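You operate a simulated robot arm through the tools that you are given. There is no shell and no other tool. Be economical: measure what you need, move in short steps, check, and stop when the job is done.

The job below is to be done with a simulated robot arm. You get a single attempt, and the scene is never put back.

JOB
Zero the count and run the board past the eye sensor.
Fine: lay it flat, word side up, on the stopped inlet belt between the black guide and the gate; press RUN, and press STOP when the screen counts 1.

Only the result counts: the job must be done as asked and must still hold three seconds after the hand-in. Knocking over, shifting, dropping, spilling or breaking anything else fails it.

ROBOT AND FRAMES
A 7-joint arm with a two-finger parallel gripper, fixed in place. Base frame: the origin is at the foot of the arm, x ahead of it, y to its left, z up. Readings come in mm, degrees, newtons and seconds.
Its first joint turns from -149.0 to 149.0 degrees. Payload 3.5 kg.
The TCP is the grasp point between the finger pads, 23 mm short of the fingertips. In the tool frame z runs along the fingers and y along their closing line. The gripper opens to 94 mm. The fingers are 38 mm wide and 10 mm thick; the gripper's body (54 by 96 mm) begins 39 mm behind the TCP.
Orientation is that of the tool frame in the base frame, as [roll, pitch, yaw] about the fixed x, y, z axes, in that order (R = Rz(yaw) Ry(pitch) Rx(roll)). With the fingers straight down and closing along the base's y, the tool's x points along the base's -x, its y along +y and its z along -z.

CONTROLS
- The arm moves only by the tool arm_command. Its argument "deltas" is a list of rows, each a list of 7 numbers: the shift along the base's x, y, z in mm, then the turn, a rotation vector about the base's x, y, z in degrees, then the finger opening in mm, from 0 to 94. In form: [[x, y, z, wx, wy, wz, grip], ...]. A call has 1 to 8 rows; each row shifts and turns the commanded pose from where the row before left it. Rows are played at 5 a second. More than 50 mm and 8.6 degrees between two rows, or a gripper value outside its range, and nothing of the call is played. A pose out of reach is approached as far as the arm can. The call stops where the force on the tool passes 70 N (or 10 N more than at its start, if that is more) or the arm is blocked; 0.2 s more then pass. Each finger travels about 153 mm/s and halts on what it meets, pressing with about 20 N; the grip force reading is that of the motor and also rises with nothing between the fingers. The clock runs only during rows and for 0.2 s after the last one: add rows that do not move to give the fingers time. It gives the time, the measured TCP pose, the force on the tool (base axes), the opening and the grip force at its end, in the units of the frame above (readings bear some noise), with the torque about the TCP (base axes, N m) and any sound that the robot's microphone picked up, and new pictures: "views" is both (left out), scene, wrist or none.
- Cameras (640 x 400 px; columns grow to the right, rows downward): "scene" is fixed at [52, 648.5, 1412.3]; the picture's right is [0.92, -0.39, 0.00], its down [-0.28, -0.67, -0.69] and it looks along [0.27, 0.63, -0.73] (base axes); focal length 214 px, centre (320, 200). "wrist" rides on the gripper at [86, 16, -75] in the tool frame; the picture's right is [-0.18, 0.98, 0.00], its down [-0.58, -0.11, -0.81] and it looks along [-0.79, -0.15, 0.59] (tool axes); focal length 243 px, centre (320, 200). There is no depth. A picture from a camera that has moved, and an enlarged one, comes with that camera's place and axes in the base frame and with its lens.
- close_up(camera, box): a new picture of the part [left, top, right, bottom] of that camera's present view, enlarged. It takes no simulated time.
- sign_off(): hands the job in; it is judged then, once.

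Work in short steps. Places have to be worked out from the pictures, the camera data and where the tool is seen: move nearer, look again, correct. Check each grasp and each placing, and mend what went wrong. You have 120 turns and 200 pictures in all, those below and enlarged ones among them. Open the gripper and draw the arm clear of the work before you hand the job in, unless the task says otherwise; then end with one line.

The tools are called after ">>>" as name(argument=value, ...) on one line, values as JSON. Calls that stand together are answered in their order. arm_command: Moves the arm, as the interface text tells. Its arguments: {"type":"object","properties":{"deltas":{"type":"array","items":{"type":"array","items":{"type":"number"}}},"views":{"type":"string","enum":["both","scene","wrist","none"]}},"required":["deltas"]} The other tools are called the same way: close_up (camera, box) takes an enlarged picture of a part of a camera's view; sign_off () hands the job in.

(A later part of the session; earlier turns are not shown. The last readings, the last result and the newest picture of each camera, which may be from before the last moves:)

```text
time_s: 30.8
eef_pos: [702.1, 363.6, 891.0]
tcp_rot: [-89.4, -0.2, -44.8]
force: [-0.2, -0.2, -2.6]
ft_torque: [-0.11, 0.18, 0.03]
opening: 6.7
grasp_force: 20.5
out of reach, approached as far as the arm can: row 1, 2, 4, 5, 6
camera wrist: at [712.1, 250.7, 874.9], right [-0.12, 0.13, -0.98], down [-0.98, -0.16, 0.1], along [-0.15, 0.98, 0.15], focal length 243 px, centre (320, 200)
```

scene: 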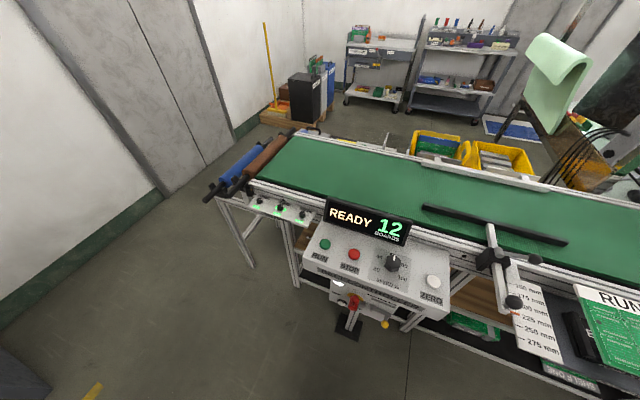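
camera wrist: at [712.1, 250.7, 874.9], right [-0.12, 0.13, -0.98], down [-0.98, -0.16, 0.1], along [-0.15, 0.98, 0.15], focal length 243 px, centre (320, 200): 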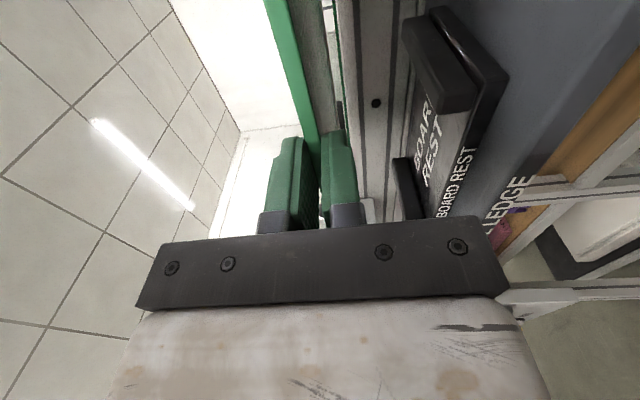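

Height is limited by a wrist joint in this roll; it was better at smaller e. I test going back toward e≈170 and see whether moving outward helps.

>>> arm_command(deltas=[[-17, 17, 5, 0, 0, 0, 0], [-17, 17, 5, 0, 0, 0, 0], [-17, 17, 5, 0, 0, 0, 0], [-10, 10, 10, 0, 0, 0, 0], [0, 0, 10, 0, 0, 0, 0], [0, 0, 10, 0, 0, 0, 0], [0, 0, 0, 0, 0, 0, 0]], views="scene")

```text
time_s: 32.4
eef_pos: [640.4, 428.5, 900.7]
tcp_rot: [-89.4, -0.1, -44.8]
force: [0.4, 0.1, -2.3]
ft_torque: [-0.16, 0.12, -0.01]
opening: 7.0
grasp_force: 20.5
out of reach, approached as far as the arm can: row 1, 4, 5, 6
```

scene: 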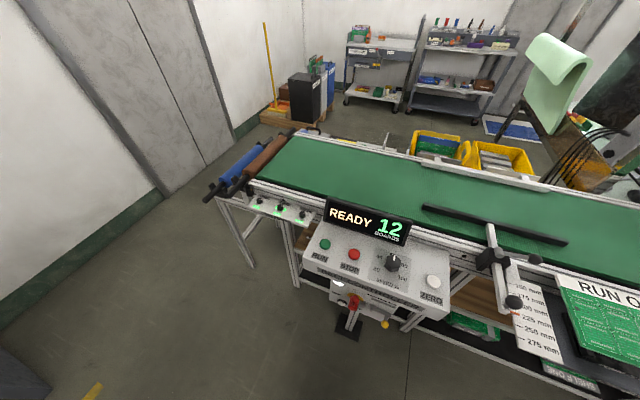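

This roll loses height as I go outward, so the wrist is on the wrong side of its range; the opposite roll (camera upstream) should be right. I'll put the board back on its rest and regrip rolled 180°. First back above the rest.

>>> arm_command(deltas=[[4, -15, 0, 0, 0, 0, 0], [4, -15, -10, 0, 0, 0, 0], [0, 0, -15, 0, 0, 0, 0], [0, 0, 0, 0, 0, 0, 0]], views="wrist")

```text
time_s: 33.4
eef_pos: [648.3, 398.1, 871.5]
tcp_rot: [-90.2, -0.1, -44.6]
force: [0.0, 0.6, -0.7]
ft_torque: [-0.11, 0.12, 0.01]
opening: 6.6
grasp_force: 20.1
out of reach, approached as far as the arm can: row 1
camera wrist: at [657.4, 284.3, 856.2], right [-0.13, 0.13, -0.98], down [-0.98, -0.16, 0.11], along [-0.15, 0.98, 0.15], focal length 243 px, centre (320, 200)
```

wrist: 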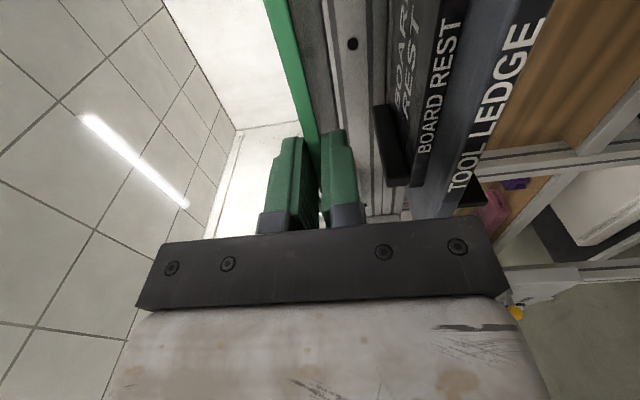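

Pose is good (n≈740, e≈177, a little further out than originally, giving more overhang). Lowering to just above the rest.

>>> arm_command(deltas=[[0, 0, -15, 0, 0, 0, 0], [0, 0, -15, 0, 0, 0, 0], [0, 0, -3, 0, 0, 0, 0], [0, 0, -2, 0, 0, 0, 0], [0, 0, 0, 0, 0, 0, 0]], views="both")

```text
time_s: 34.6
eef_pos: [647.9, 399.0, 837.9]
tcp_rot: [-90.2, 0.2, -44.6]
force: [0.5, 0.4, -2.6]
ft_torque: [-0.15, 0.12, 0.0]
opening: 6.9
grasp_force: 20.8
camera wrist: at [657.3, 284.2, 822.3], right [-0.13, 0.13, -0.98], down [-0.98, -0.16, 0.11], along [-0.15, 0.98, 0.15], focal length 243 px, centre (320, 200)
```

scene: 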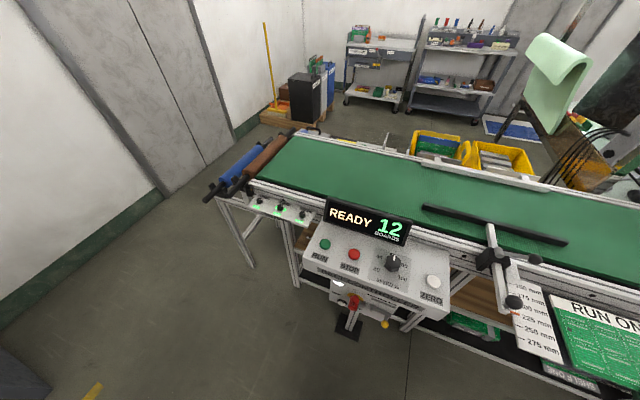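
wrist: 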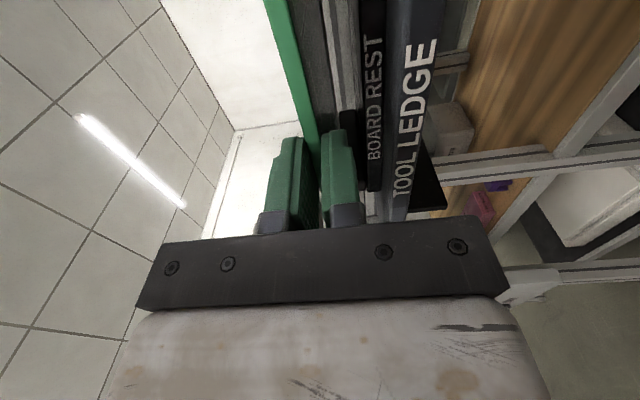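

Still carrying the full weight; stepping down millimetre by millimetre.

>>> arm_command(deltas=[[0, 0, -1.5, 0, 0, 0, 0], [0, 0, -1.5, 0, 0, 0, 0], [0, 0, 0, 0, 0, 0, 0]], views="none")

>>> arm_command(deltas=[[0, 0, -1.5, 0, 0, 0, 0], [0, 0, 0, 0, 0, 0, 0]], views="none")

>>> arm_command(deltas=[[0, 0, -1.5, 0, 0, 0, 0], [0, 0, 0, 0, 0, 0, 0]], views="none")

```text
time_s: 35.4
eef_pos: [647.8, 398.4, 833.8]
tcp_rot: [-90.2, 0.0, -44.7]
force: [0.1, -0.3, -1.7]
ft_torque: [-0.09, -0.03, -0.03]
opening: 6.8
grasp_force: 20.1
```

```text
time_s: 36.0
eef_pos: [648.0, 397.5, 833.4]
tcp_rot: [-90.3, 0.1, -44.6]
force: [1.0, 0.0, 4.7]
ft_torque: [0.02, -0.22, -0.03]
opening: 7.0
grasp_force: 19.8
```

```text
time_s: 36.6
eef_pos: [646.6, 397.6, 830.6]
tcp_rot: [-90.1, 0.1, -44.7]
force: [0.3, 0.8, 10.0]
ft_torque: [0.29, -0.39, 0.07]
opening: 7.1
grasp_force: 20.0
```

Contact with the rest at TCP z≈833. I relieve the pressure, open to 21 mm and retreat along -n.

>>> arm_command(deltas=[[0, 0, 2.5, 0, 0, 0, 0], [0, 0, 0, 0, 0, 0, 21], [0, 0, 1, 0, 0, 0, 21], [-10, -10, 0, 0, 0, 0, 21], [-25, -25, 0, 0, 0, 0, 21], [-25, -25, 0, 0, 0, 0, 21], [0, 0, 0, 0, 0, 0, 40]], views="both")

>>> close_up(camera="scene", box=[480, 260, 640, 400])

```text
time_s: 38.2
eef_pos: [587.4, 340.1, 837.2]
tcp_rot: [-90.2, -0.1, -44.7]
force: [0.3, 0.0, 1.1]
ft_torque: [-0.01, 0.0, 0.01]
opening: 40.1
grasp_force: 0.0
camera wrist: at [597.2, 225.7, 821.3], right [-0.13, 0.13, -0.98], down [-0.98, -0.16, 0.11], along [-0.15, 0.98, 0.15], focal length 243 px, centre (320, 200)
```

scene: 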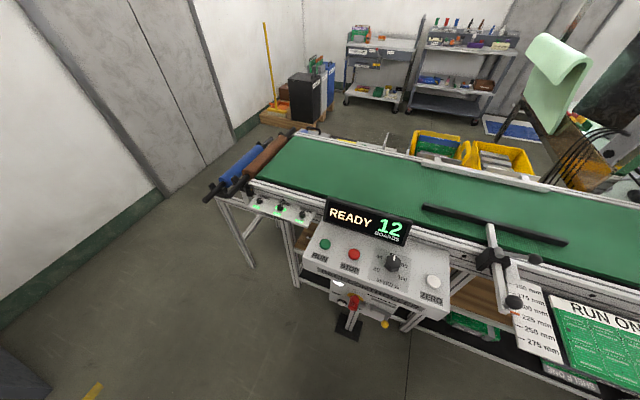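
wrist: 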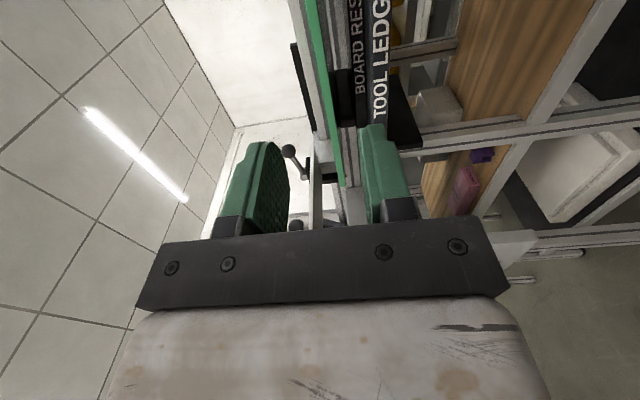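

```text
2.86 times, centred on (560, 330) of scene
camera zoom: at [52.0, 648.5, 1412.3], right [0.92, -0.39, 0.0], down [-0.28, -0.67, -0.69], along [0.27, 0.63, -0.73], focal length 613 px, centre (-366, -171)
```

zoom: 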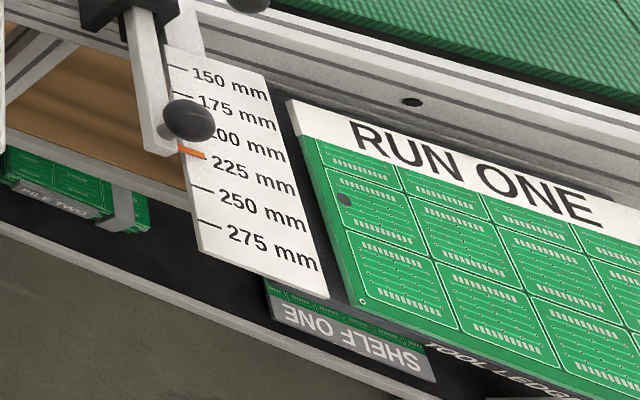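

The board is resting safely, now overhanging ~37 mm. I roll the tool 180° the other way (through camera-up) while clear of everything.

>>> arm_command(deltas=[[-10, -10, 15, -5.8, -5.8, 0, 40], [0, 0, 15, -5.8, -5.8, 0, 40], [0, 0, 0, -5.8, -5.8, 0, 40], [0, 0, 0, -5.8, -5.8, 0, 40], [0, 0, 0, -5.8, -5.8, 0, 40], [0, 0, 0, -5.8, -5.8, 0, 40], [0, 0, 0, -5.8, -5.8, 0, 40], [0, 0, 0, -5.8, -5.8, 0, 40]], views="none")

>>> arm_command(deltas=[[0, 0, 0, -5.8, -5.8, 0, 40], [0, 0, 0, -5.8, -5.8, 0, 40], [0, 0, 0, -5.8, -5.8, 0, 40], [0, 0, 0, -5.8, -5.8, 0, 40], [0, 0, 0, -5.8, -5.8, 0, 40], [0, 0, 0, -5.8, -5.8, 0, 40], [0, 0, 0, -5.8, -5.8, 0, 40], [0, 0, 0, -5.8, -5.8, 0, 40]], views="none")

>>> arm_command(deltas=[[0, 0, 0, -5.8, -5.8, 0, 40], [0, 0, 0, -5.8, -5.8, 0, 40], [0, 0, 0, -5.8, -5.8, 0, 40], [0, 0, 0, -5.8, -5.8, 0, 40], [0, 0, 0, -5.8, -5.8, 0, 40], [0, 0, 0, -5.8, -5.8, 0, 40], [0, 0, 0, 0, 0, 0, 40]])

```text
time_s: 40.0
eef_pos: [577.7, 328.3, 864.8]
tcp_rot: [-90.8, -65.7, -44.4]
force: [1.0, 0.3, -0.4]
ft_torque: [-0.01, -0.02, 0.0]
opening: 40.2
grasp_force: 0.1
```

```text
time_s: 41.8
eef_pos: [577.8, 328.0, 865.5]
tcp_rot: [90.1, -48.6, 134.6]
force: [0.1, -0.4, -0.5]
ft_torque: [0.01, -0.01, 0.0]
opening: 40.1
grasp_force: 0.0
```

```text
time_s: 43.4
eef_pos: [576.2, 328.7, 865.0]
tcp_rot: [89.7, 0.5, 134.7]
force: [-0.3, 0.3, -0.3]
ft_torque: [-0.02, 0.01, 0.0]
opening: 39.8
grasp_force: 0.1
camera wrist: at [464.5, 337.7, 881.1], right [0.12, -0.13, 0.98], down [-0.16, -0.98, -0.11], along [0.98, -0.15, -0.14], focal length 243 px, centre (320, 200)
```

scene: 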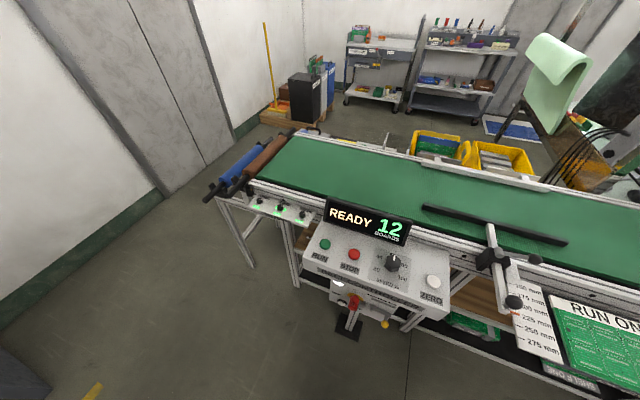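
wrist: 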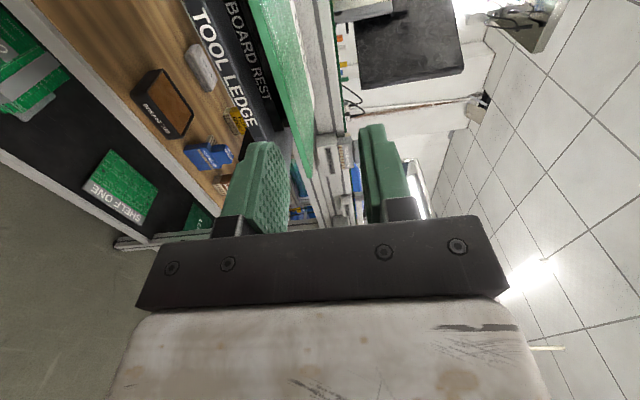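

Rolled. Quick height test in this roll before gripping again.

>>> arm_command(deltas=[[10, 10, 30, 0, 0, 0, 40], [10, 10, 30, 0, 0, 0, 40], [0, 0, 30, 0, 0, 0, 40], [0, 0, 0, 0, 0, 0, 40]], views="none")

>>> arm_command(deltas=[[25, 25, 0, 0, 0, 0, 40], [25, 25, 0, 0, 0, 0, 40], [25, 25, 0, 0, 0, 0, 40], [25, 25, 0, 0, 0, 0, 40], [25, 25, 0, 0, 0, 0, 40], [0, 0, 0, 0, 0, 0, 40]], views="none")

```text
time_s: 44.4
eef_pos: [597.0, 349.4, 955.9]
tcp_rot: [89.8, 0.4, 134.7]
force: [0.5, -0.7, 0.1]
ft_torque: [0.01, 0.02, 0.02]
opening: 40.2
grasp_force: 0.0
```

```text
time_s: 45.8
eef_pos: [723.1, 472.6, 956.2]
tcp_rot: [89.8, 0.4, 134.8]
force: [0.4, 0.5, 0.1]
ft_torque: [0.0, -0.03, -0.02]
opening: 40.0
grasp_force: 0.1
```

This roll reaches well. I continue out over the belt (z≈956) to verify reach to n≈985 and view the belt there.

>>> arm_command(deltas=[[25, 25, 0, 0, 0, 0, 40], [25, 25, 0, 0, 0, 0, 40], [25, 25, 0, 0, 0, 0, 40], [25, 25, 0, 0, 0, 0, 40], [0, 0, 0, 0, 0, 0, 40]], views="both")

```text
time_s: 47.0
eef_pos: [824.6, 574.5, 955.1]
tcp_rot: [89.7, 0.4, 134.7]
force: [-1.0, -0.5, -0.3]
ft_torque: [0.01, -0.01, 0.0]
opening: 39.9
grasp_force: 0.1
camera wrist: at [711.3, 582.3, 970.4], right [0.12, -0.13, 0.98], down [-0.16, -0.98, -0.11], along [0.98, -0.15, -0.14], focal length 243 px, centre (320, 200)
```

scene: 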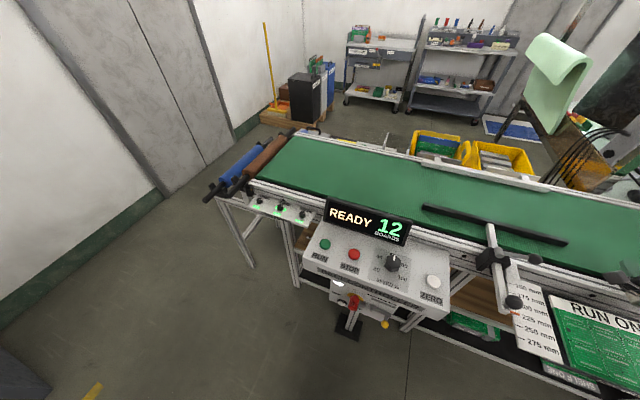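
wrist: 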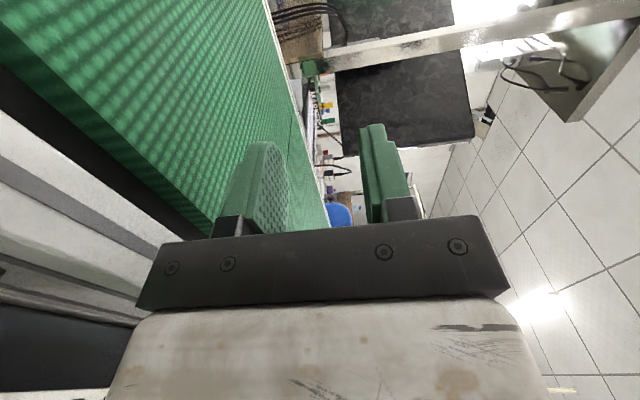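

Reach is fine. I zoom here to locate the belt's near edge and height better.

>>> close_up(camera="wrist", box=[0, 0, 260, 240])

```text
1.67 times, centred on (130, 120) of wrist
camera zoom: at [711.3, 582.3, 970.4], right [0.12, -0.13, 0.98], down [-0.16, -0.98, -0.11], along [0.98, -0.15, -0.14], focal length 404 px, centre (637, 333)
```

zoom: 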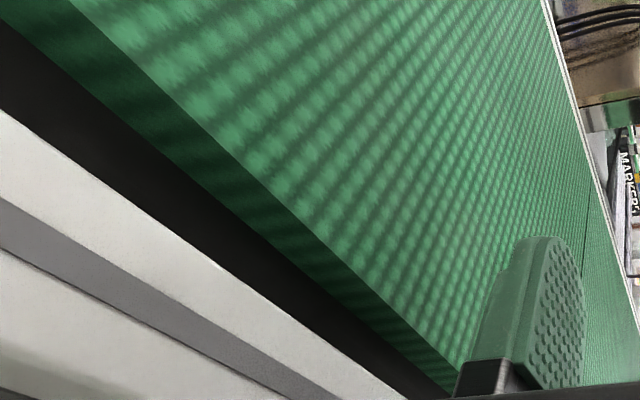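

Belt top z≈880, near edge n≈990, frame top a bit lower (~870). Returning to the board to regrip: retreat first.

>>> arm_command(deltas=[[-35, -35, 0, 0, 0, 0, 40], [-35, -35, 0, 0, 0, 0, 40], [-35, -35, 0, 0, 0, 0, 40], [-35, -35, 0, 0, 0, 0, 40], [-35, -35, 0, 0, 0, 0, 40], [-35, -35, 0, 0, 0, 0, 40], [-30, -30, 0, 0, 0, 0, 40], [0, 0, -30, 0, 0, 0, 40]], views="none")

>>> arm_command(deltas=[[0, 0, -35, 0, 0, 0, 22], [0, 0, -35, 0, 0, 0, 22], [0, 0, -20, 0, 0, 0, 22], [0, 0, 0, 0, 0, 0, 22]], views="wrist")

>>> close_up(camera="wrist", box=[180, 0, 420, 220])

```text
time_s: 48.8
eef_pos: [580.4, 333.4, 924.6]
tcp_rot: [89.8, 0.4, 134.7]
force: [0.0, -0.4, -0.3]
ft_torque: [0.0, -0.04, -0.01]
opening: 40.0
grasp_force: 0.1
```

```text
time_s: 49.8
eef_pos: [582.6, 334.5, 833.9]
tcp_rot: [89.8, 0.4, 134.7]
force: [0.1, 0.6, 0.5]
ft_torque: [0.02, 0.0, -0.01]
opening: 21.9
grasp_force: 0.1
camera wrist: at [469.6, 343.4, 850.1], right [0.12, -0.13, 0.98], down [-0.16, -0.98, -0.11], along [0.98, -0.15, -0.14], focal length 243 px, centre (320, 200)
```

wrist: 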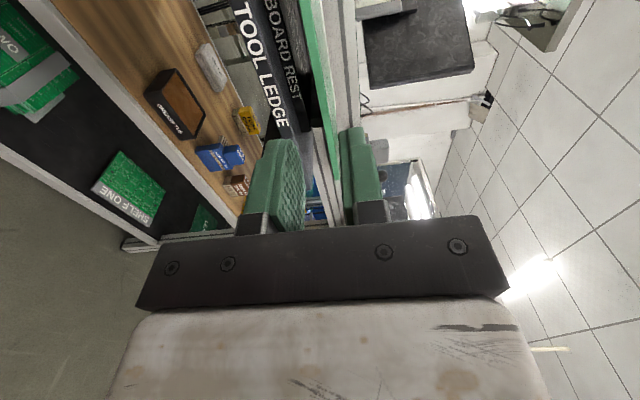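

```text
1.82 times, centred on (300, 110) of wrist
camera zoom: at [469.6, 343.4, 850.1], right [0.12, -0.13, 0.98], down [-0.16, -0.98, -0.11], along [0.98, -0.15, -0.14], focal length 441 px, centre (356, 364)
```

zoom: 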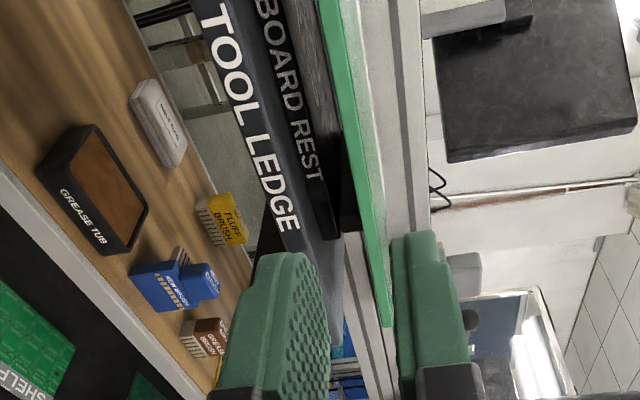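

Aligned again: board edge lies between the fingers. Advance to n≈735, check, then go in.

>>> arm_command(deltas=[[25, 25, 1.5, 0, 0, 0, 22], [25, 25, 0, 0, 0, 0, 22], [10, 10, 0, 0, 0, 0, 22], [0, 0, 0, 0, 0, 0, 22]], views="wrist")

>>> close_up(camera="wrist", box=[180, 0, 420, 220])

```text
time_s: 50.8
eef_pos: [642.8, 393.4, 837.7]
tcp_rot: [89.9, 0.4, 134.6]
force: [0.4, 0.7, 0.1]
ft_torque: [0.01, 0.0, -0.03]
opening: 21.9
grasp_force: 0.1
camera wrist: at [530.3, 402.1, 853.3], right [0.12, -0.13, 0.98], down [-0.16, -0.98, -0.11], along [0.98, -0.15, -0.14], focal length 243 px, centre (320, 200)
```

wrist: 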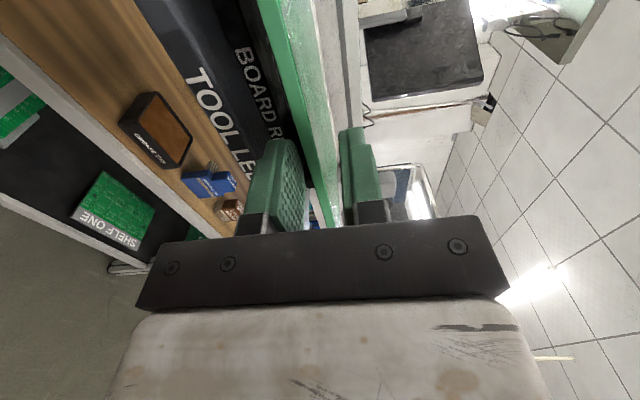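

```text
1.82 times, centred on (300, 110) of wrist
camera zoom: at [530.3, 402.1, 853.3], right [0.12, -0.13, 0.98], down [-0.16, -0.98, -0.11], along [0.98, -0.15, -0.14], focal length 441 px, centre (356, 364)
```

zoom: 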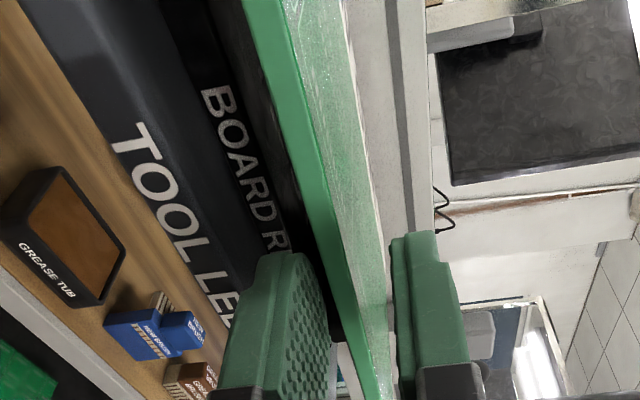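

Between the fingers. Going in ~18 mm with a slight lowering, then closing.

>>> arm_command(deltas=[[6, 6, -1.5, 0, 0, 0, 22], [6.5, 6.5, 0, 0, 0, 0, 22], [0, 0, 0, 0, 0, 0, 14], [0, 0, 0, 0, 0, 0, 0], [0, 0, 0, 0, 0, 0, 0], [0, 0, 0, 0, 0, 0, 0]], views="wrist")

>>> close_up(camera="wrist", box=[180, 0, 420, 220])

```text
time_s: 52.2
eef_pos: [654.7, 405.7, 836.2]
tcp_rot: [89.8, 0.4, 134.7]
force: [-0.3, 0.3, 0.1]
ft_torque: [-0.1, 0.09, 0.0]
opening: 6.9
grasp_force: 19.8
camera wrist: at [542.3, 414.7, 851.8], right [0.12, -0.13, 0.98], down [-0.16, -0.98, -0.11], along [0.98, -0.15, -0.14], focal length 243 px, centre (320, 200)
```

wrist: 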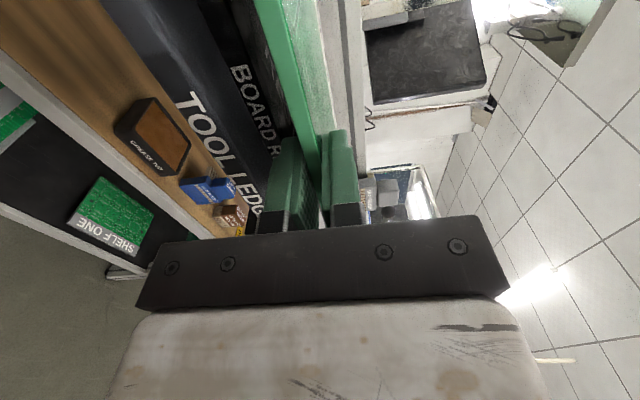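

```text
1.82 times, centred on (300, 110) of wrist
camera zoom: at [542.3, 414.7, 851.8], right [0.12, -0.13, 0.98], down [-0.16, -0.98, -0.11], along [0.98, -0.15, -0.14], focal length 441 px, centre (356, 364)
```

zoom: 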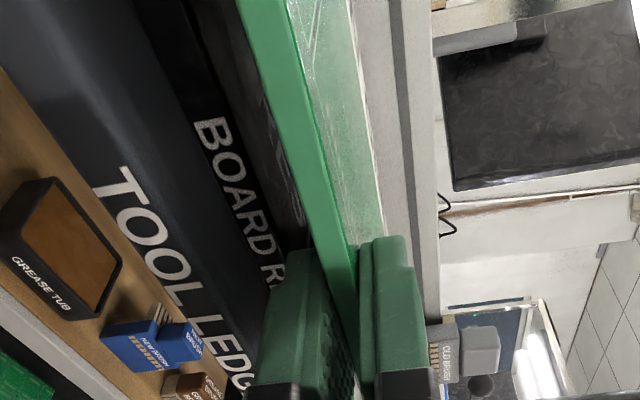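

Firm grip. Lift: back slightly off the frame, then up to z≈960.

>>> arm_command(deltas=[[-6, -6, 6, 0, 0, 0, 0], [-6, -6, 18, 0, 0, 0, 0], [0, 0, 30, 0, 0, 0, 0], [0, 0, 30, 0, 0, 0, 0], [0, 0, 30, 0, 0, 0, 0], [0, 0, 10, 0, 0, 0, 0], [0, 0, 0, 0, 0, 0, 0]], views="both")

```text
time_s: 53.8
eef_pos: [641.7, 393.2, 960.5]
tcp_rot: [89.8, 0.4, 134.7]
force: [0.5, 0.3, -2.4]
ft_torque: [-0.12, 0.1, 0.0]
opening: 6.5
grasp_force: 19.9
camera wrist: at [528.8, 401.7, 976.5], right [0.12, -0.13, 0.98], down [-0.16, -0.98, -0.11], along [0.98, -0.15, -0.14], focal length 243 px, centre (320, 200)
```

scene: 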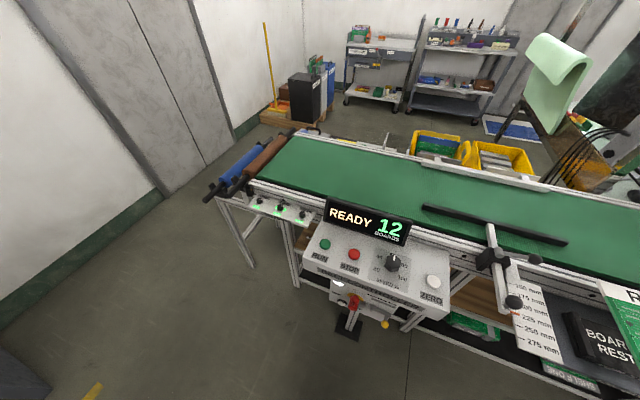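
wrist: 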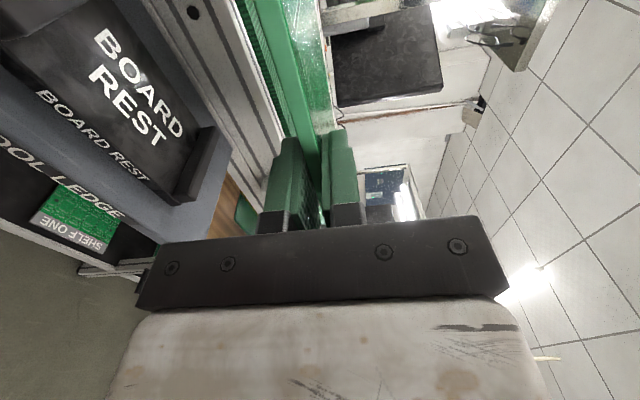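

Lifted cleanly, rest undisturbed. Now +75 along the belt, then out over it.

>>> arm_command(deltas=[[18, -18, 5, 0, 0, 0, 0], [18, -18, 5, 0, 0, 0, 0], [17, -17, 5, 0, 0, 0, 0], [20, 20, 0, 0, 0, 0, 0], [25, 25, 0, 0, 0, 0, 0], [25, 25, 0, 0, 0, 0, 0], [25, 25, 0, 0, 0, 0, 0], [0, 0, 0, 0, 0, 0, 0]], views="both")

```text
time_s: 55.6
eef_pos: [791.8, 435.8, 975.7]
tcp_rot: [89.9, 0.3, 134.7]
force: [-0.7, 0.3, -1.9]
ft_torque: [-0.12, 0.13, -0.05]
opening: 6.7
grasp_force: 19.8
camera wrist: at [680.1, 444.4, 991.4], right [0.12, -0.13, 0.98], down [-0.16, -0.98, -0.11], along [0.98, -0.15, -0.14], focal length 243 px, centre (320, 200)
```

scene: 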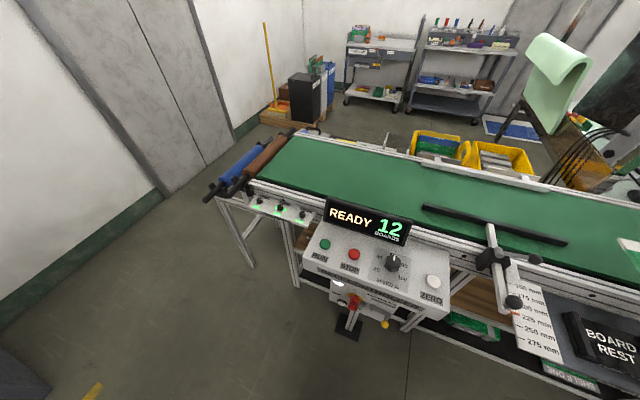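
wrist: 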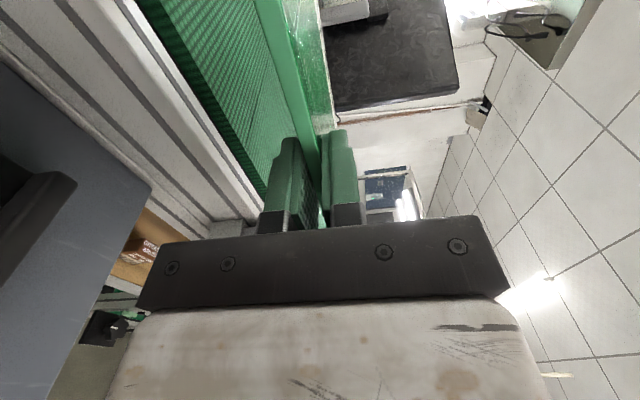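

On course. Continue outward to n≈1015 and tilt the nose down 14°.

>>> arm_command(deltas=[[20, 20, 0, 0, 0, 0, 0], [20, 20, 0, 0, 0, 0, 0], [20, 20, 0, 0, 0, 0, 0], [20, 20, 0, -4.95, 4.95, 0, 0], [24, 24, 0, -4.95, 4.95, 0, 0], [0, 0, -15, 0, 0, 0, 0], [0, 0, 0, 0, 0, 0, 0]], views="both")

>>> close_up(camera="wrist", box=[130, 0, 390, 220])

```text
time_s: 57.2
eef_pos: [895.0, 538.6, 959.6]
tcp_rot: [103.7, 0.5, 134.9]
force: [-0.4, -0.8, -2.4]
ft_torque: [-0.11, 0.08, -0.04]
opening: 7.0
grasp_force: 20.3
camera wrist: at [787.3, 552.3, 992.6], right [0.29, 0.04, 0.96], down [-0.16, -0.98, 0.09], along [0.94, -0.18, -0.28], focal length 243 px, centre (320, 200)
```

scene: 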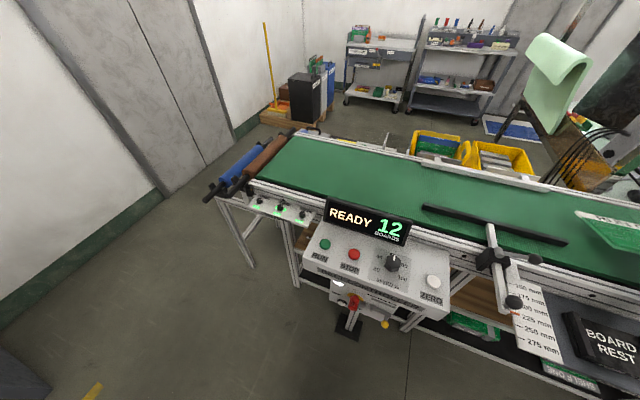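
wrist: 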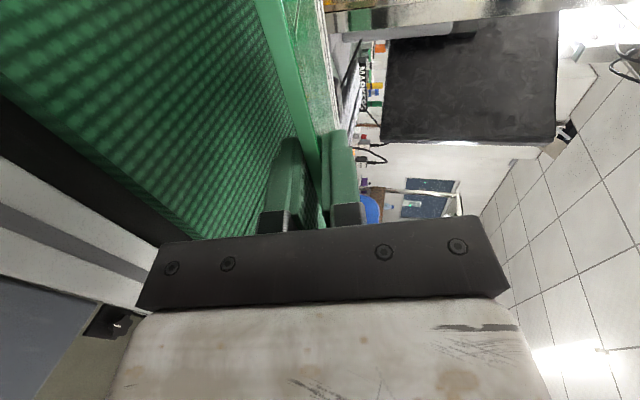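

```text
1.82 times, centred on (260, 110) of wrist
camera zoom: at [787.3, 552.3, 992.6], right [0.29, 0.04, 0.96], down [-0.16, -0.98, 0.09], along [0.94, -0.18, -0.28], focal length 441 px, centre (429, 364)
```

zoom: 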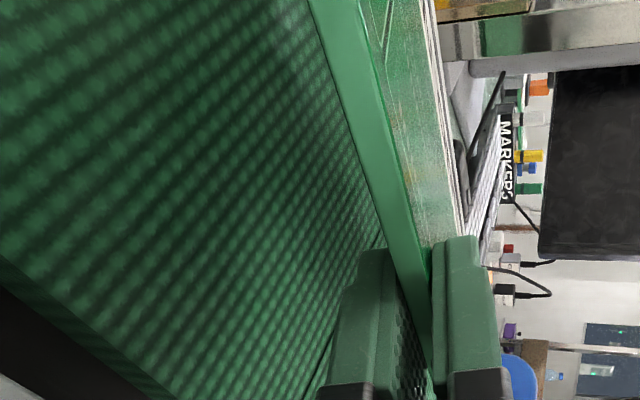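

Over the belt: n≈1013, e≈252. Lowering toward far-edge contact (expected at TCP z≈921).

>>> arm_command(deltas=[[0, 0, -15, 0, 0, 0, 0], [0, 0, -13, 0, 0, 0, 0], [0, 0, 0, 0, 0, 0, 0]], views="none")

>>> arm_command(deltas=[[0, 0, -3, 0, 0, 0, 0], [0, 0, -3, 0, 0, 0, 0], [0, 0, 0, 0, 0, 0, 0]], views="none")

>>> arm_command(deltas=[[0, 0, -3, 0, 0, 0, 0], [0, 0, 0, 0, 0, 0, 0]], views="wrist")

```text
time_s: 58.0
eef_pos: [895.7, 539.2, 931.1]
tcp_rot: [103.8, 0.5, 134.8]
force: [0.3, 0.3, -1.5]
ft_torque: [-0.12, 0.08, -0.01]
opening: 6.9
grasp_force: 20.4
```

```text
time_s: 58.8
eef_pos: [896.5, 541.0, 924.7]
tcp_rot: [103.8, 0.5, 134.8]
force: [-1.3, -0.4, -2.0]
ft_torque: [-0.13, 0.07, 0.01]
opening: 6.6
grasp_force: 20.1
```

```text
time_s: 59.4
eef_pos: [896.0, 540.3, 922.2]
tcp_rot: [103.8, 0.6, 134.8]
force: [-0.5, -0.6, -0.9]
ft_torque: [-0.01, 0.07, 0.01]
opening: 6.8
grasp_force: 19.7
camera wrist: at [786.8, 553.1, 955.6], right [0.29, 0.04, 0.96], down [-0.16, -0.98, 0.09], along [0.94, -0.18, -0.28], focal length 243 px, centre (320, 200)
```

wrist: 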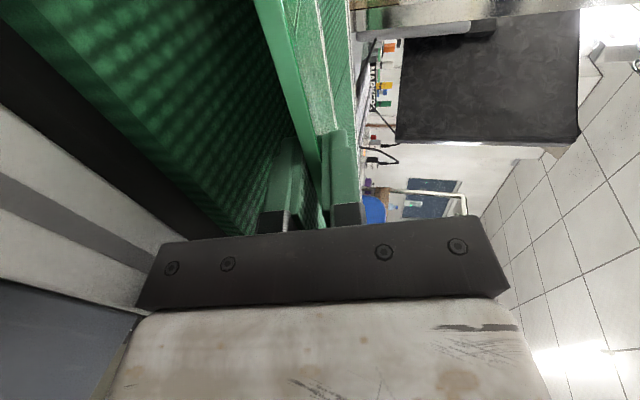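

Far edge has just touched the belt. Release gently: open in steps to 40 mm so the board settles on the lower finger, then look.

>>> arm_command(deltas=[[0, 0, 0, 0, 0, 0, 12], [0, 0, 0, 0, 0, 0, 20], [0, 0, 0, 0, 0, 0, 30], [0, 0, 0, 0, 0, 0, 40], [0, 0, 0, 0, 0, 0, 40]], views="both")

```text
time_s: 60.6
eef_pos: [895.1, 539.0, 920.9]
tcp_rot: [103.9, 0.4, 134.7]
force: [-0.9, -0.5, -1.2]
ft_torque: [0.04, 0.02, -0.02]
opening: 40.5
grasp_force: 0.2
camera wrist: at [786.8, 553.2, 955.6], right [0.29, 0.04, 0.96], down [-0.16, -0.98, 0.09], along [0.94, -0.18, -0.28], focal length 243 px, centre (320, 200)
```

scene: 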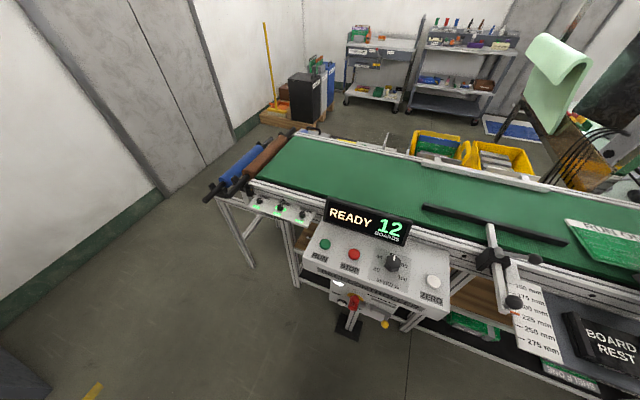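
wrist: 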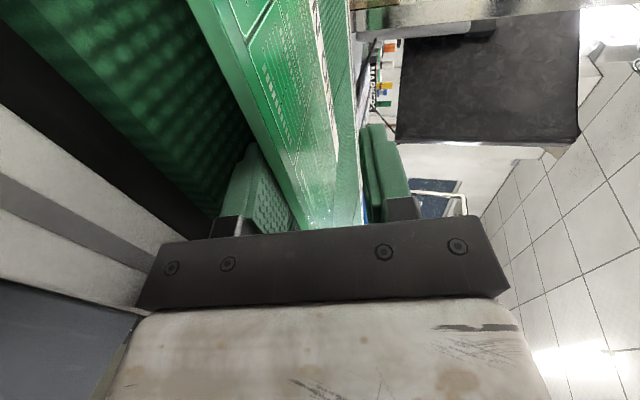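

The board rests on the lower finger and far edge. I withdraw quickly straight back so friction doesn't drag it.

>>> arm_command(deltas=[[-35, -35, 0, 0, 0, 0, 40], [-35, -35, 0, 0, 0, 0, 40], [-20, -20, 10, 0, 0, 0, 40], [0, 0, 0, 0, 0, 0, 40]], views="both")

>>> close_up(camera="scene", box=[500, 180, 640, 300])

```text
time_s: 61.6
eef_pos: [805.9, 449.8, 933.7]
tcp_rot: [103.8, 0.6, 134.9]
force: [0.3, -0.7, -0.2]
ft_torque: [0.01, 0.02, -0.05]
opening: 40.0
grasp_force: 0.0
camera wrist: at [697.0, 462.4, 966.1], right [0.29, 0.04, 0.96], down [-0.16, -0.98, 0.09], along [0.94, -0.18, -0.28], focal length 243 px, centre (320, 200)
```

scene: 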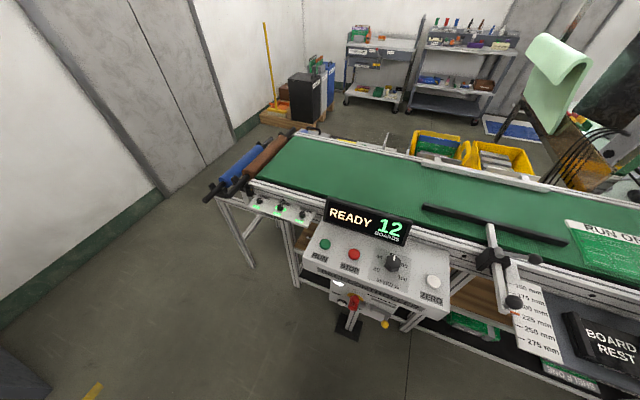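
wrist: 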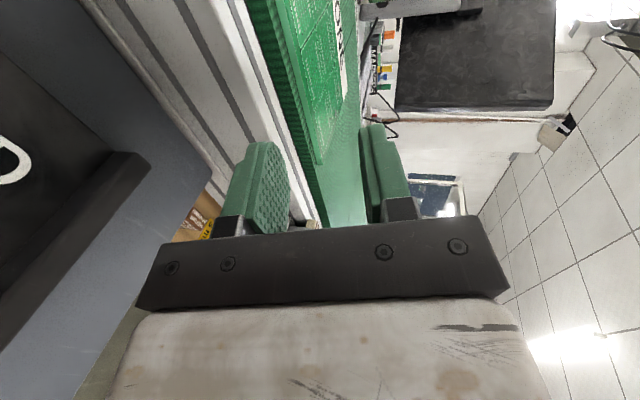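

```text
3.33 times, centred on (570, 240) of scene
camera zoom: at [52.0, 648.5, 1412.3], right [0.92, -0.39, 0.0], down [-0.28, -0.67, -0.69], along [0.27, 0.63, -0.73], focal length 715 px, centre (-513, 67)
```

zoom: 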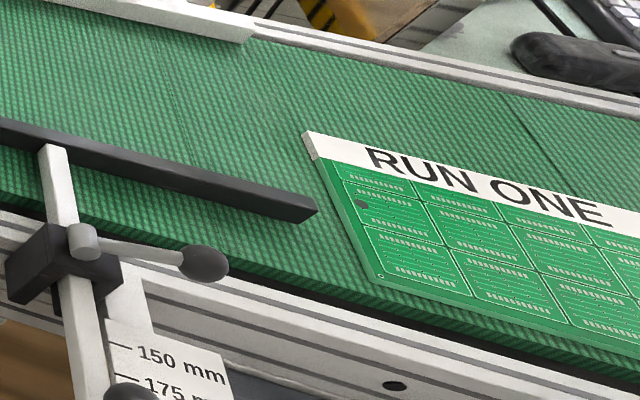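

The board lies flat, word side up, fully on the belt. Before running I check the gate and sensor lines: retreat up and turn the camera downstream.

>>> arm_command(deltas=[[-25, -25, 15, 0, 0, 0, 40], [-20, -20, 15, 0, 0, -8, 40], [-10, -10, 15, 0, 0, -8, 40], [0, 0, 10, 0, 0, -8, 40], [0, 0, 0, 0, 0, -8, 40], [0, 0, 0, 0, 0, 0, 40]], views="wrist")

>>> close_up(camera="wrist", box=[200, 0, 440, 200])

```text
time_s: 63.0
eef_pos: [749.8, 395.0, 988.1]
tcp_rot: [103.8, 0.6, 102.7]
force: [0.2, -0.1, -0.5]
ft_torque: [-0.01, -0.02, -0.01]
opening: 40.1
grasp_force: 0.1
camera wrist: at [664.4, 465.0, 1021.3], right [0.27, -0.12, 0.96], down [-0.66, -0.75, 0.09], along [0.7, -0.66, -0.28], focal length 243 px, centre (320, 200)
```

wrist: 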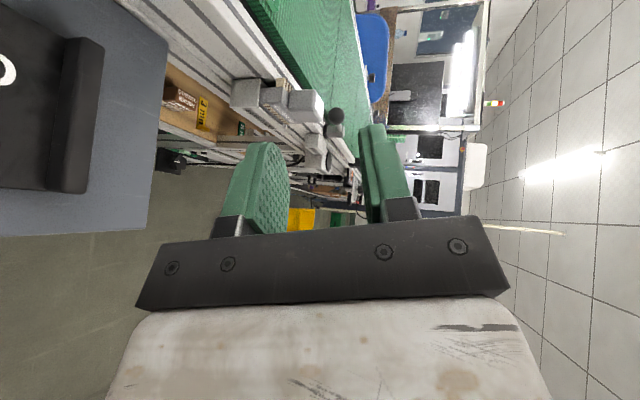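

```text
2.00 times, centred on (320, 100) of wrist
camera zoom: at [664.4, 465.0, 1021.3], right [0.27, -0.12, 0.96], down [-0.66, -0.75, 0.09], along [0.7, -0.66, -0.28], focal length 485 px, centre (320, 400)
```

zoom: 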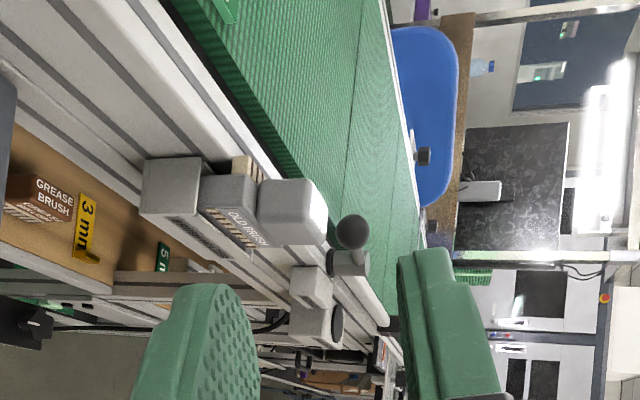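

The gate bar (n≈953) and knob lie over the frame, outside the board's path (n≥995), gate open. Now the buttons: ZERO triangulates to about (417, 743, 855). I swing upstream, restoring the 45° heading and tilting the tool to 60° down.

>>> arm_command(deltas=[[-30, -15, 5, 0, 0, 8, 40], [-30, -15, 5, 0, 0, 8, 40], [-35, 5, 0, 0, 0, 8, 30], [-38, 18, 0, 0, 0, 8, 20], [-38, 20, 0, 0, 0, 0, 10], [-38, 20, 0, 0, 0, 0, 0], [-38, 20, 0, 0, 0, 0, 0], [-36, 18, 0, 0, 0, 0, 0]], views="none")

>>> arm_command(deltas=[[-20, 25, 0, -5.44, 5.44, 0, 0], [-20, 28, 0, -5.44, 5.44, 0, 0], [-20, 30, 0, -5.44, 5.44, 0, 0], [-20, 30, 0, -5.44, 5.44, 0, 0], [-15, 30, 0, -5.44, 5.44, 0, 0], [-10, 30, 0, -5.44, 5.44, 0, 0], [0, 0, 0, 0, 0, 0, 0]], views="both")

```text
time_s: 64.8
eef_pos: [465.2, 465.5, 998.1]
tcp_rot: [103.8, 0.5, 134.8]
force: [0.1, 0.5, 0.5]
ft_torque: [-0.01, 0.03, 0.01]
opening: 0.1
grasp_force: 20.5
```

```text
time_s: 66.4
eef_pos: [361.9, 640.8, 1000.0]
tcp_rot: [150.1, 0.4, 135.2]
force: [0.1, 0.2, 0.6]
ft_torque: [0.0, 0.01, 0.03]
opening: 0.0
grasp_force: 20.1
camera wrist: at [284.2, 686.5, 1072.2], right [0.73, 0.48, 0.49], down [0.06, -0.76, 0.65], along [0.68, -0.44, -0.58], focal length 243 px, centre (320, 200)
```

scene: 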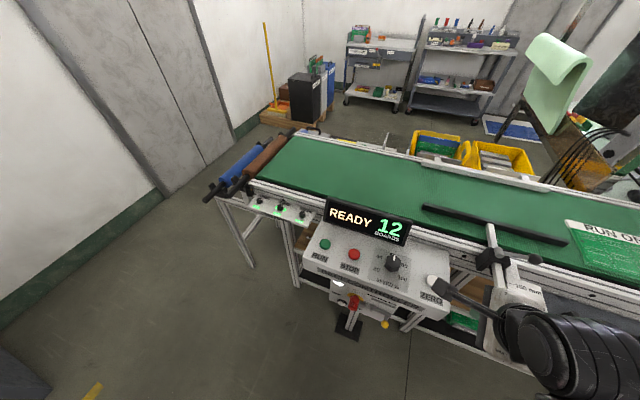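
wrist: 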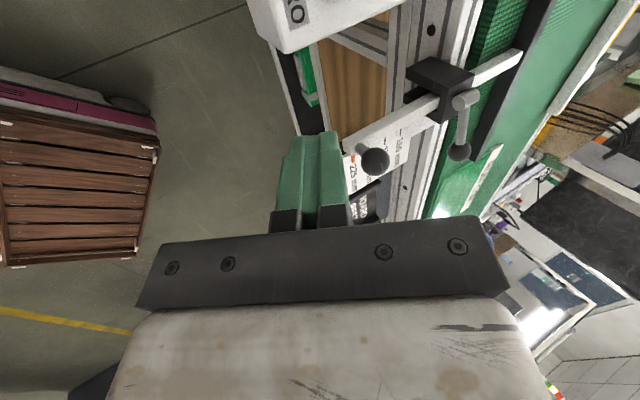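

Let me look at what the scene shows around the fingers and ZERO.

>>> close_up(camera="scene", box=[380, 230, 560, 360])

```text
3.08 times, centred on (470, 295) of scene
camera zoom: at [52.0, 648.5, 1412.3], right [0.92, -0.39, 0.0], down [-0.28, -0.67, -0.69], along [0.27, 0.63, -0.73], focal length 660 px, centre (-142, -92)
```

zoom: 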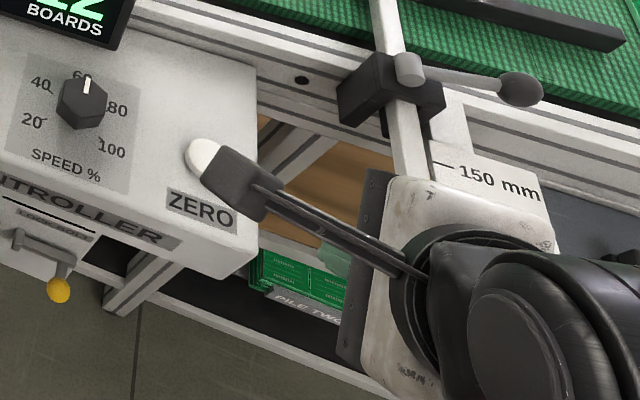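

That grey box is the wrist camera's stalk, well clear. I hover the closed fingertips ~30 mm above ZERO.

>>> arm_command(deltas=[[13, 25, 0, 0, 0, 0, 0], [13, 25, 0, 0, 0, 0, 0], [13, 25, -30, 0, 0, 0, 0], [14, 26, -30, 0, 0, 0, 0], [0, 0, -30, 0, 0, 0, 0], [0, 0, 0, 0, 0, 0, 0]], views="both")

>>> close_up(camera="scene", box=[360, 220, 500, 320])

```text
time_s: 67.8
eef_pos: [413.4, 740.3, 907.5]
tcp_rot: [149.9, 0.4, 135.2]
force: [0.2, 0.3, -0.5]
ft_torque: [-0.03, -0.01, 0.02]
opening: 0.0
grasp_force: 20.0
camera wrist: at [337.5, 785.2, 979.9], right [0.73, 0.48, 0.49], down [0.06, -0.76, 0.65], along [0.68, -0.44, -0.58], focal length 243 px, centre (320, 200)
```

scene: 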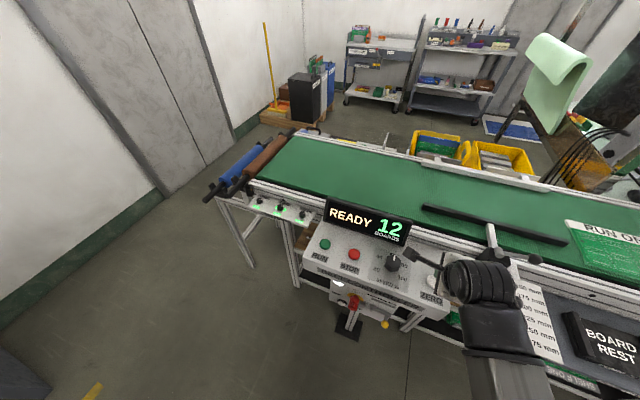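
wrist: 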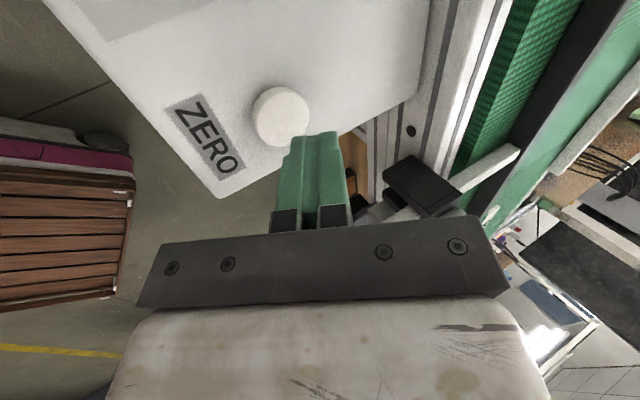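

```text
4.00 times, centred on (430, 270) of scene
camera zoom: at [52.0, 648.5, 1412.3], right [0.92, -0.39, 0.0], down [-0.28, -0.67, -0.69], along [0.27, 0.63, -0.73], focal length 858 px, centre (-120, -80)
```

zoom: 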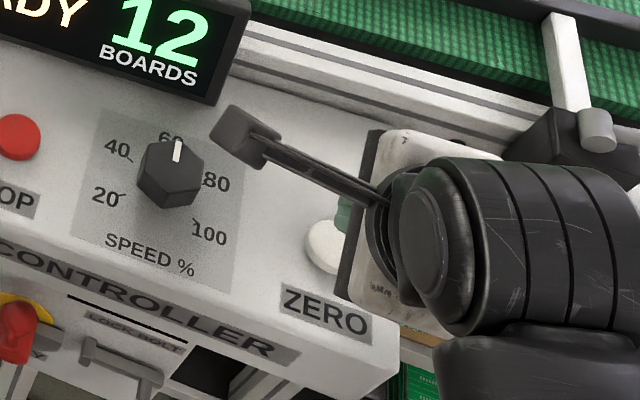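

The button ray gives (415, 748): I shift by (+1,+4) and descend onto ZERO.

>>> arm_command(deltas=[[1, 4, -10, 0, 0, 0, 0], [0, 0, -10, 0, 0, 0, 0], [0, 0, 0, 0, 0, 0, 0]], views="none")

>>> arm_command(deltas=[[0, 0, -3, 0, 0, 0, 0], [0, 0, -3, 0, 0, 0, 0], [0, 0, 0, 0, 0, 0, 0]], views="both")

```text
time_s: 68.6
eef_pos: [415.4, 744.7, 887.7]
tcp_rot: [149.8, 0.4, 135.1]
force: [-0.1, 0.7, -0.8]
ft_torque: [0.04, -0.03, 0.02]
opening: 0.0
grasp_force: 20.6
```

```text
time_s: 69.4
eef_pos: [414.9, 745.1, 880.8]
tcp_rot: [149.9, 0.3, 135.2]
force: [0.5, -0.7, 4.0]
ft_torque: [0.04, 0.04, 0.0]
opening: 0.0
grasp_force: 19.8
heard: click
camera wrist: at [338.8, 789.3, 954.3], right [0.73, 0.48, 0.49], down [0.06, -0.76, 0.65], along [0.68, -0.44, -0.58], focal length 243 px, centre (320, 200)
```

scene: 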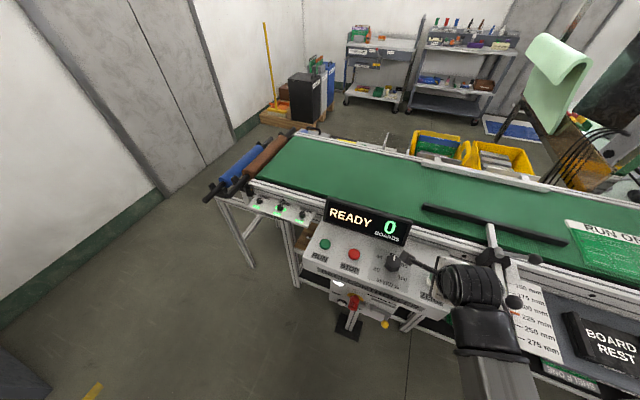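
wrist: 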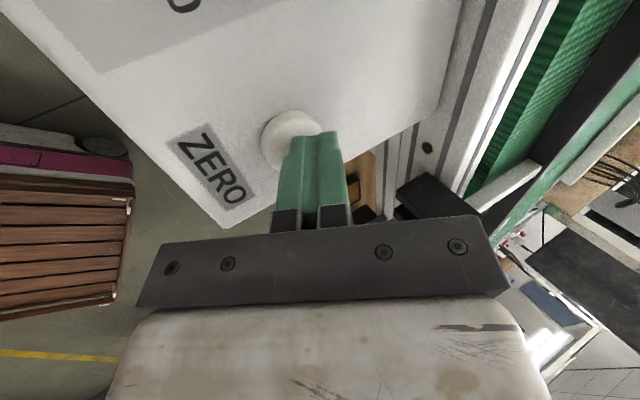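

ZERO worked: the screen shows 0. Rise and move along to hover over STOP for a precise look at STOP and RUN.

>>> arm_command(deltas=[[0, 0, 20, 0, 0, 0, 0], [-10, 10, 30, 0, 0, 0, 0], [-30, 30, 0, 0, 0, 0, 0], [-30, 30, 0, 0, 0, 0, 0], [-30, 30, 0, 0, 0, 0, 0], [-30, 30, 0, 0, 0, 0, 0], [-20, 20, 0, 0, 0, 0, 0], [0, 0, 0, 0, 0, 0, 0]], views="both")

```text
time_s: 71.2
eef_pos: [267.1, 895.2, 932.4]
tcp_rot: [150.0, 0.5, 135.2]
force: [-0.3, 0.6, -0.5]
ft_torque: [0.03, 0.02, -0.01]
opening: 0.0
grasp_force: 19.7
camera wrist: at [189.4, 938.8, 1005.0], right [0.73, 0.48, 0.49], down [0.06, -0.76, 0.65], along [0.68, -0.44, -0.58], focal length 243 px, centre (320, 200)
```

scene: 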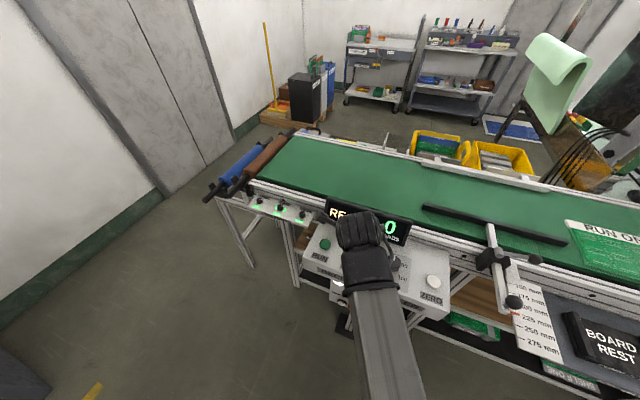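
wrist: 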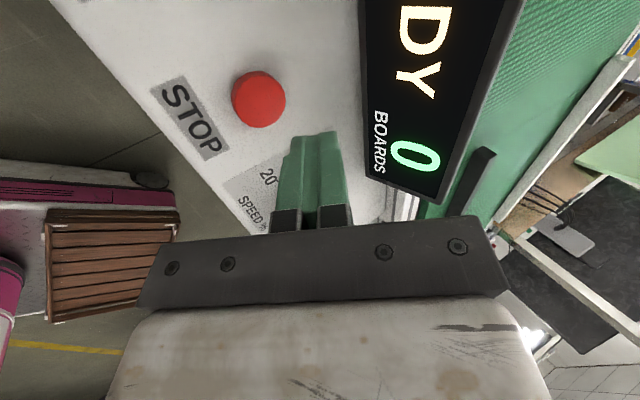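

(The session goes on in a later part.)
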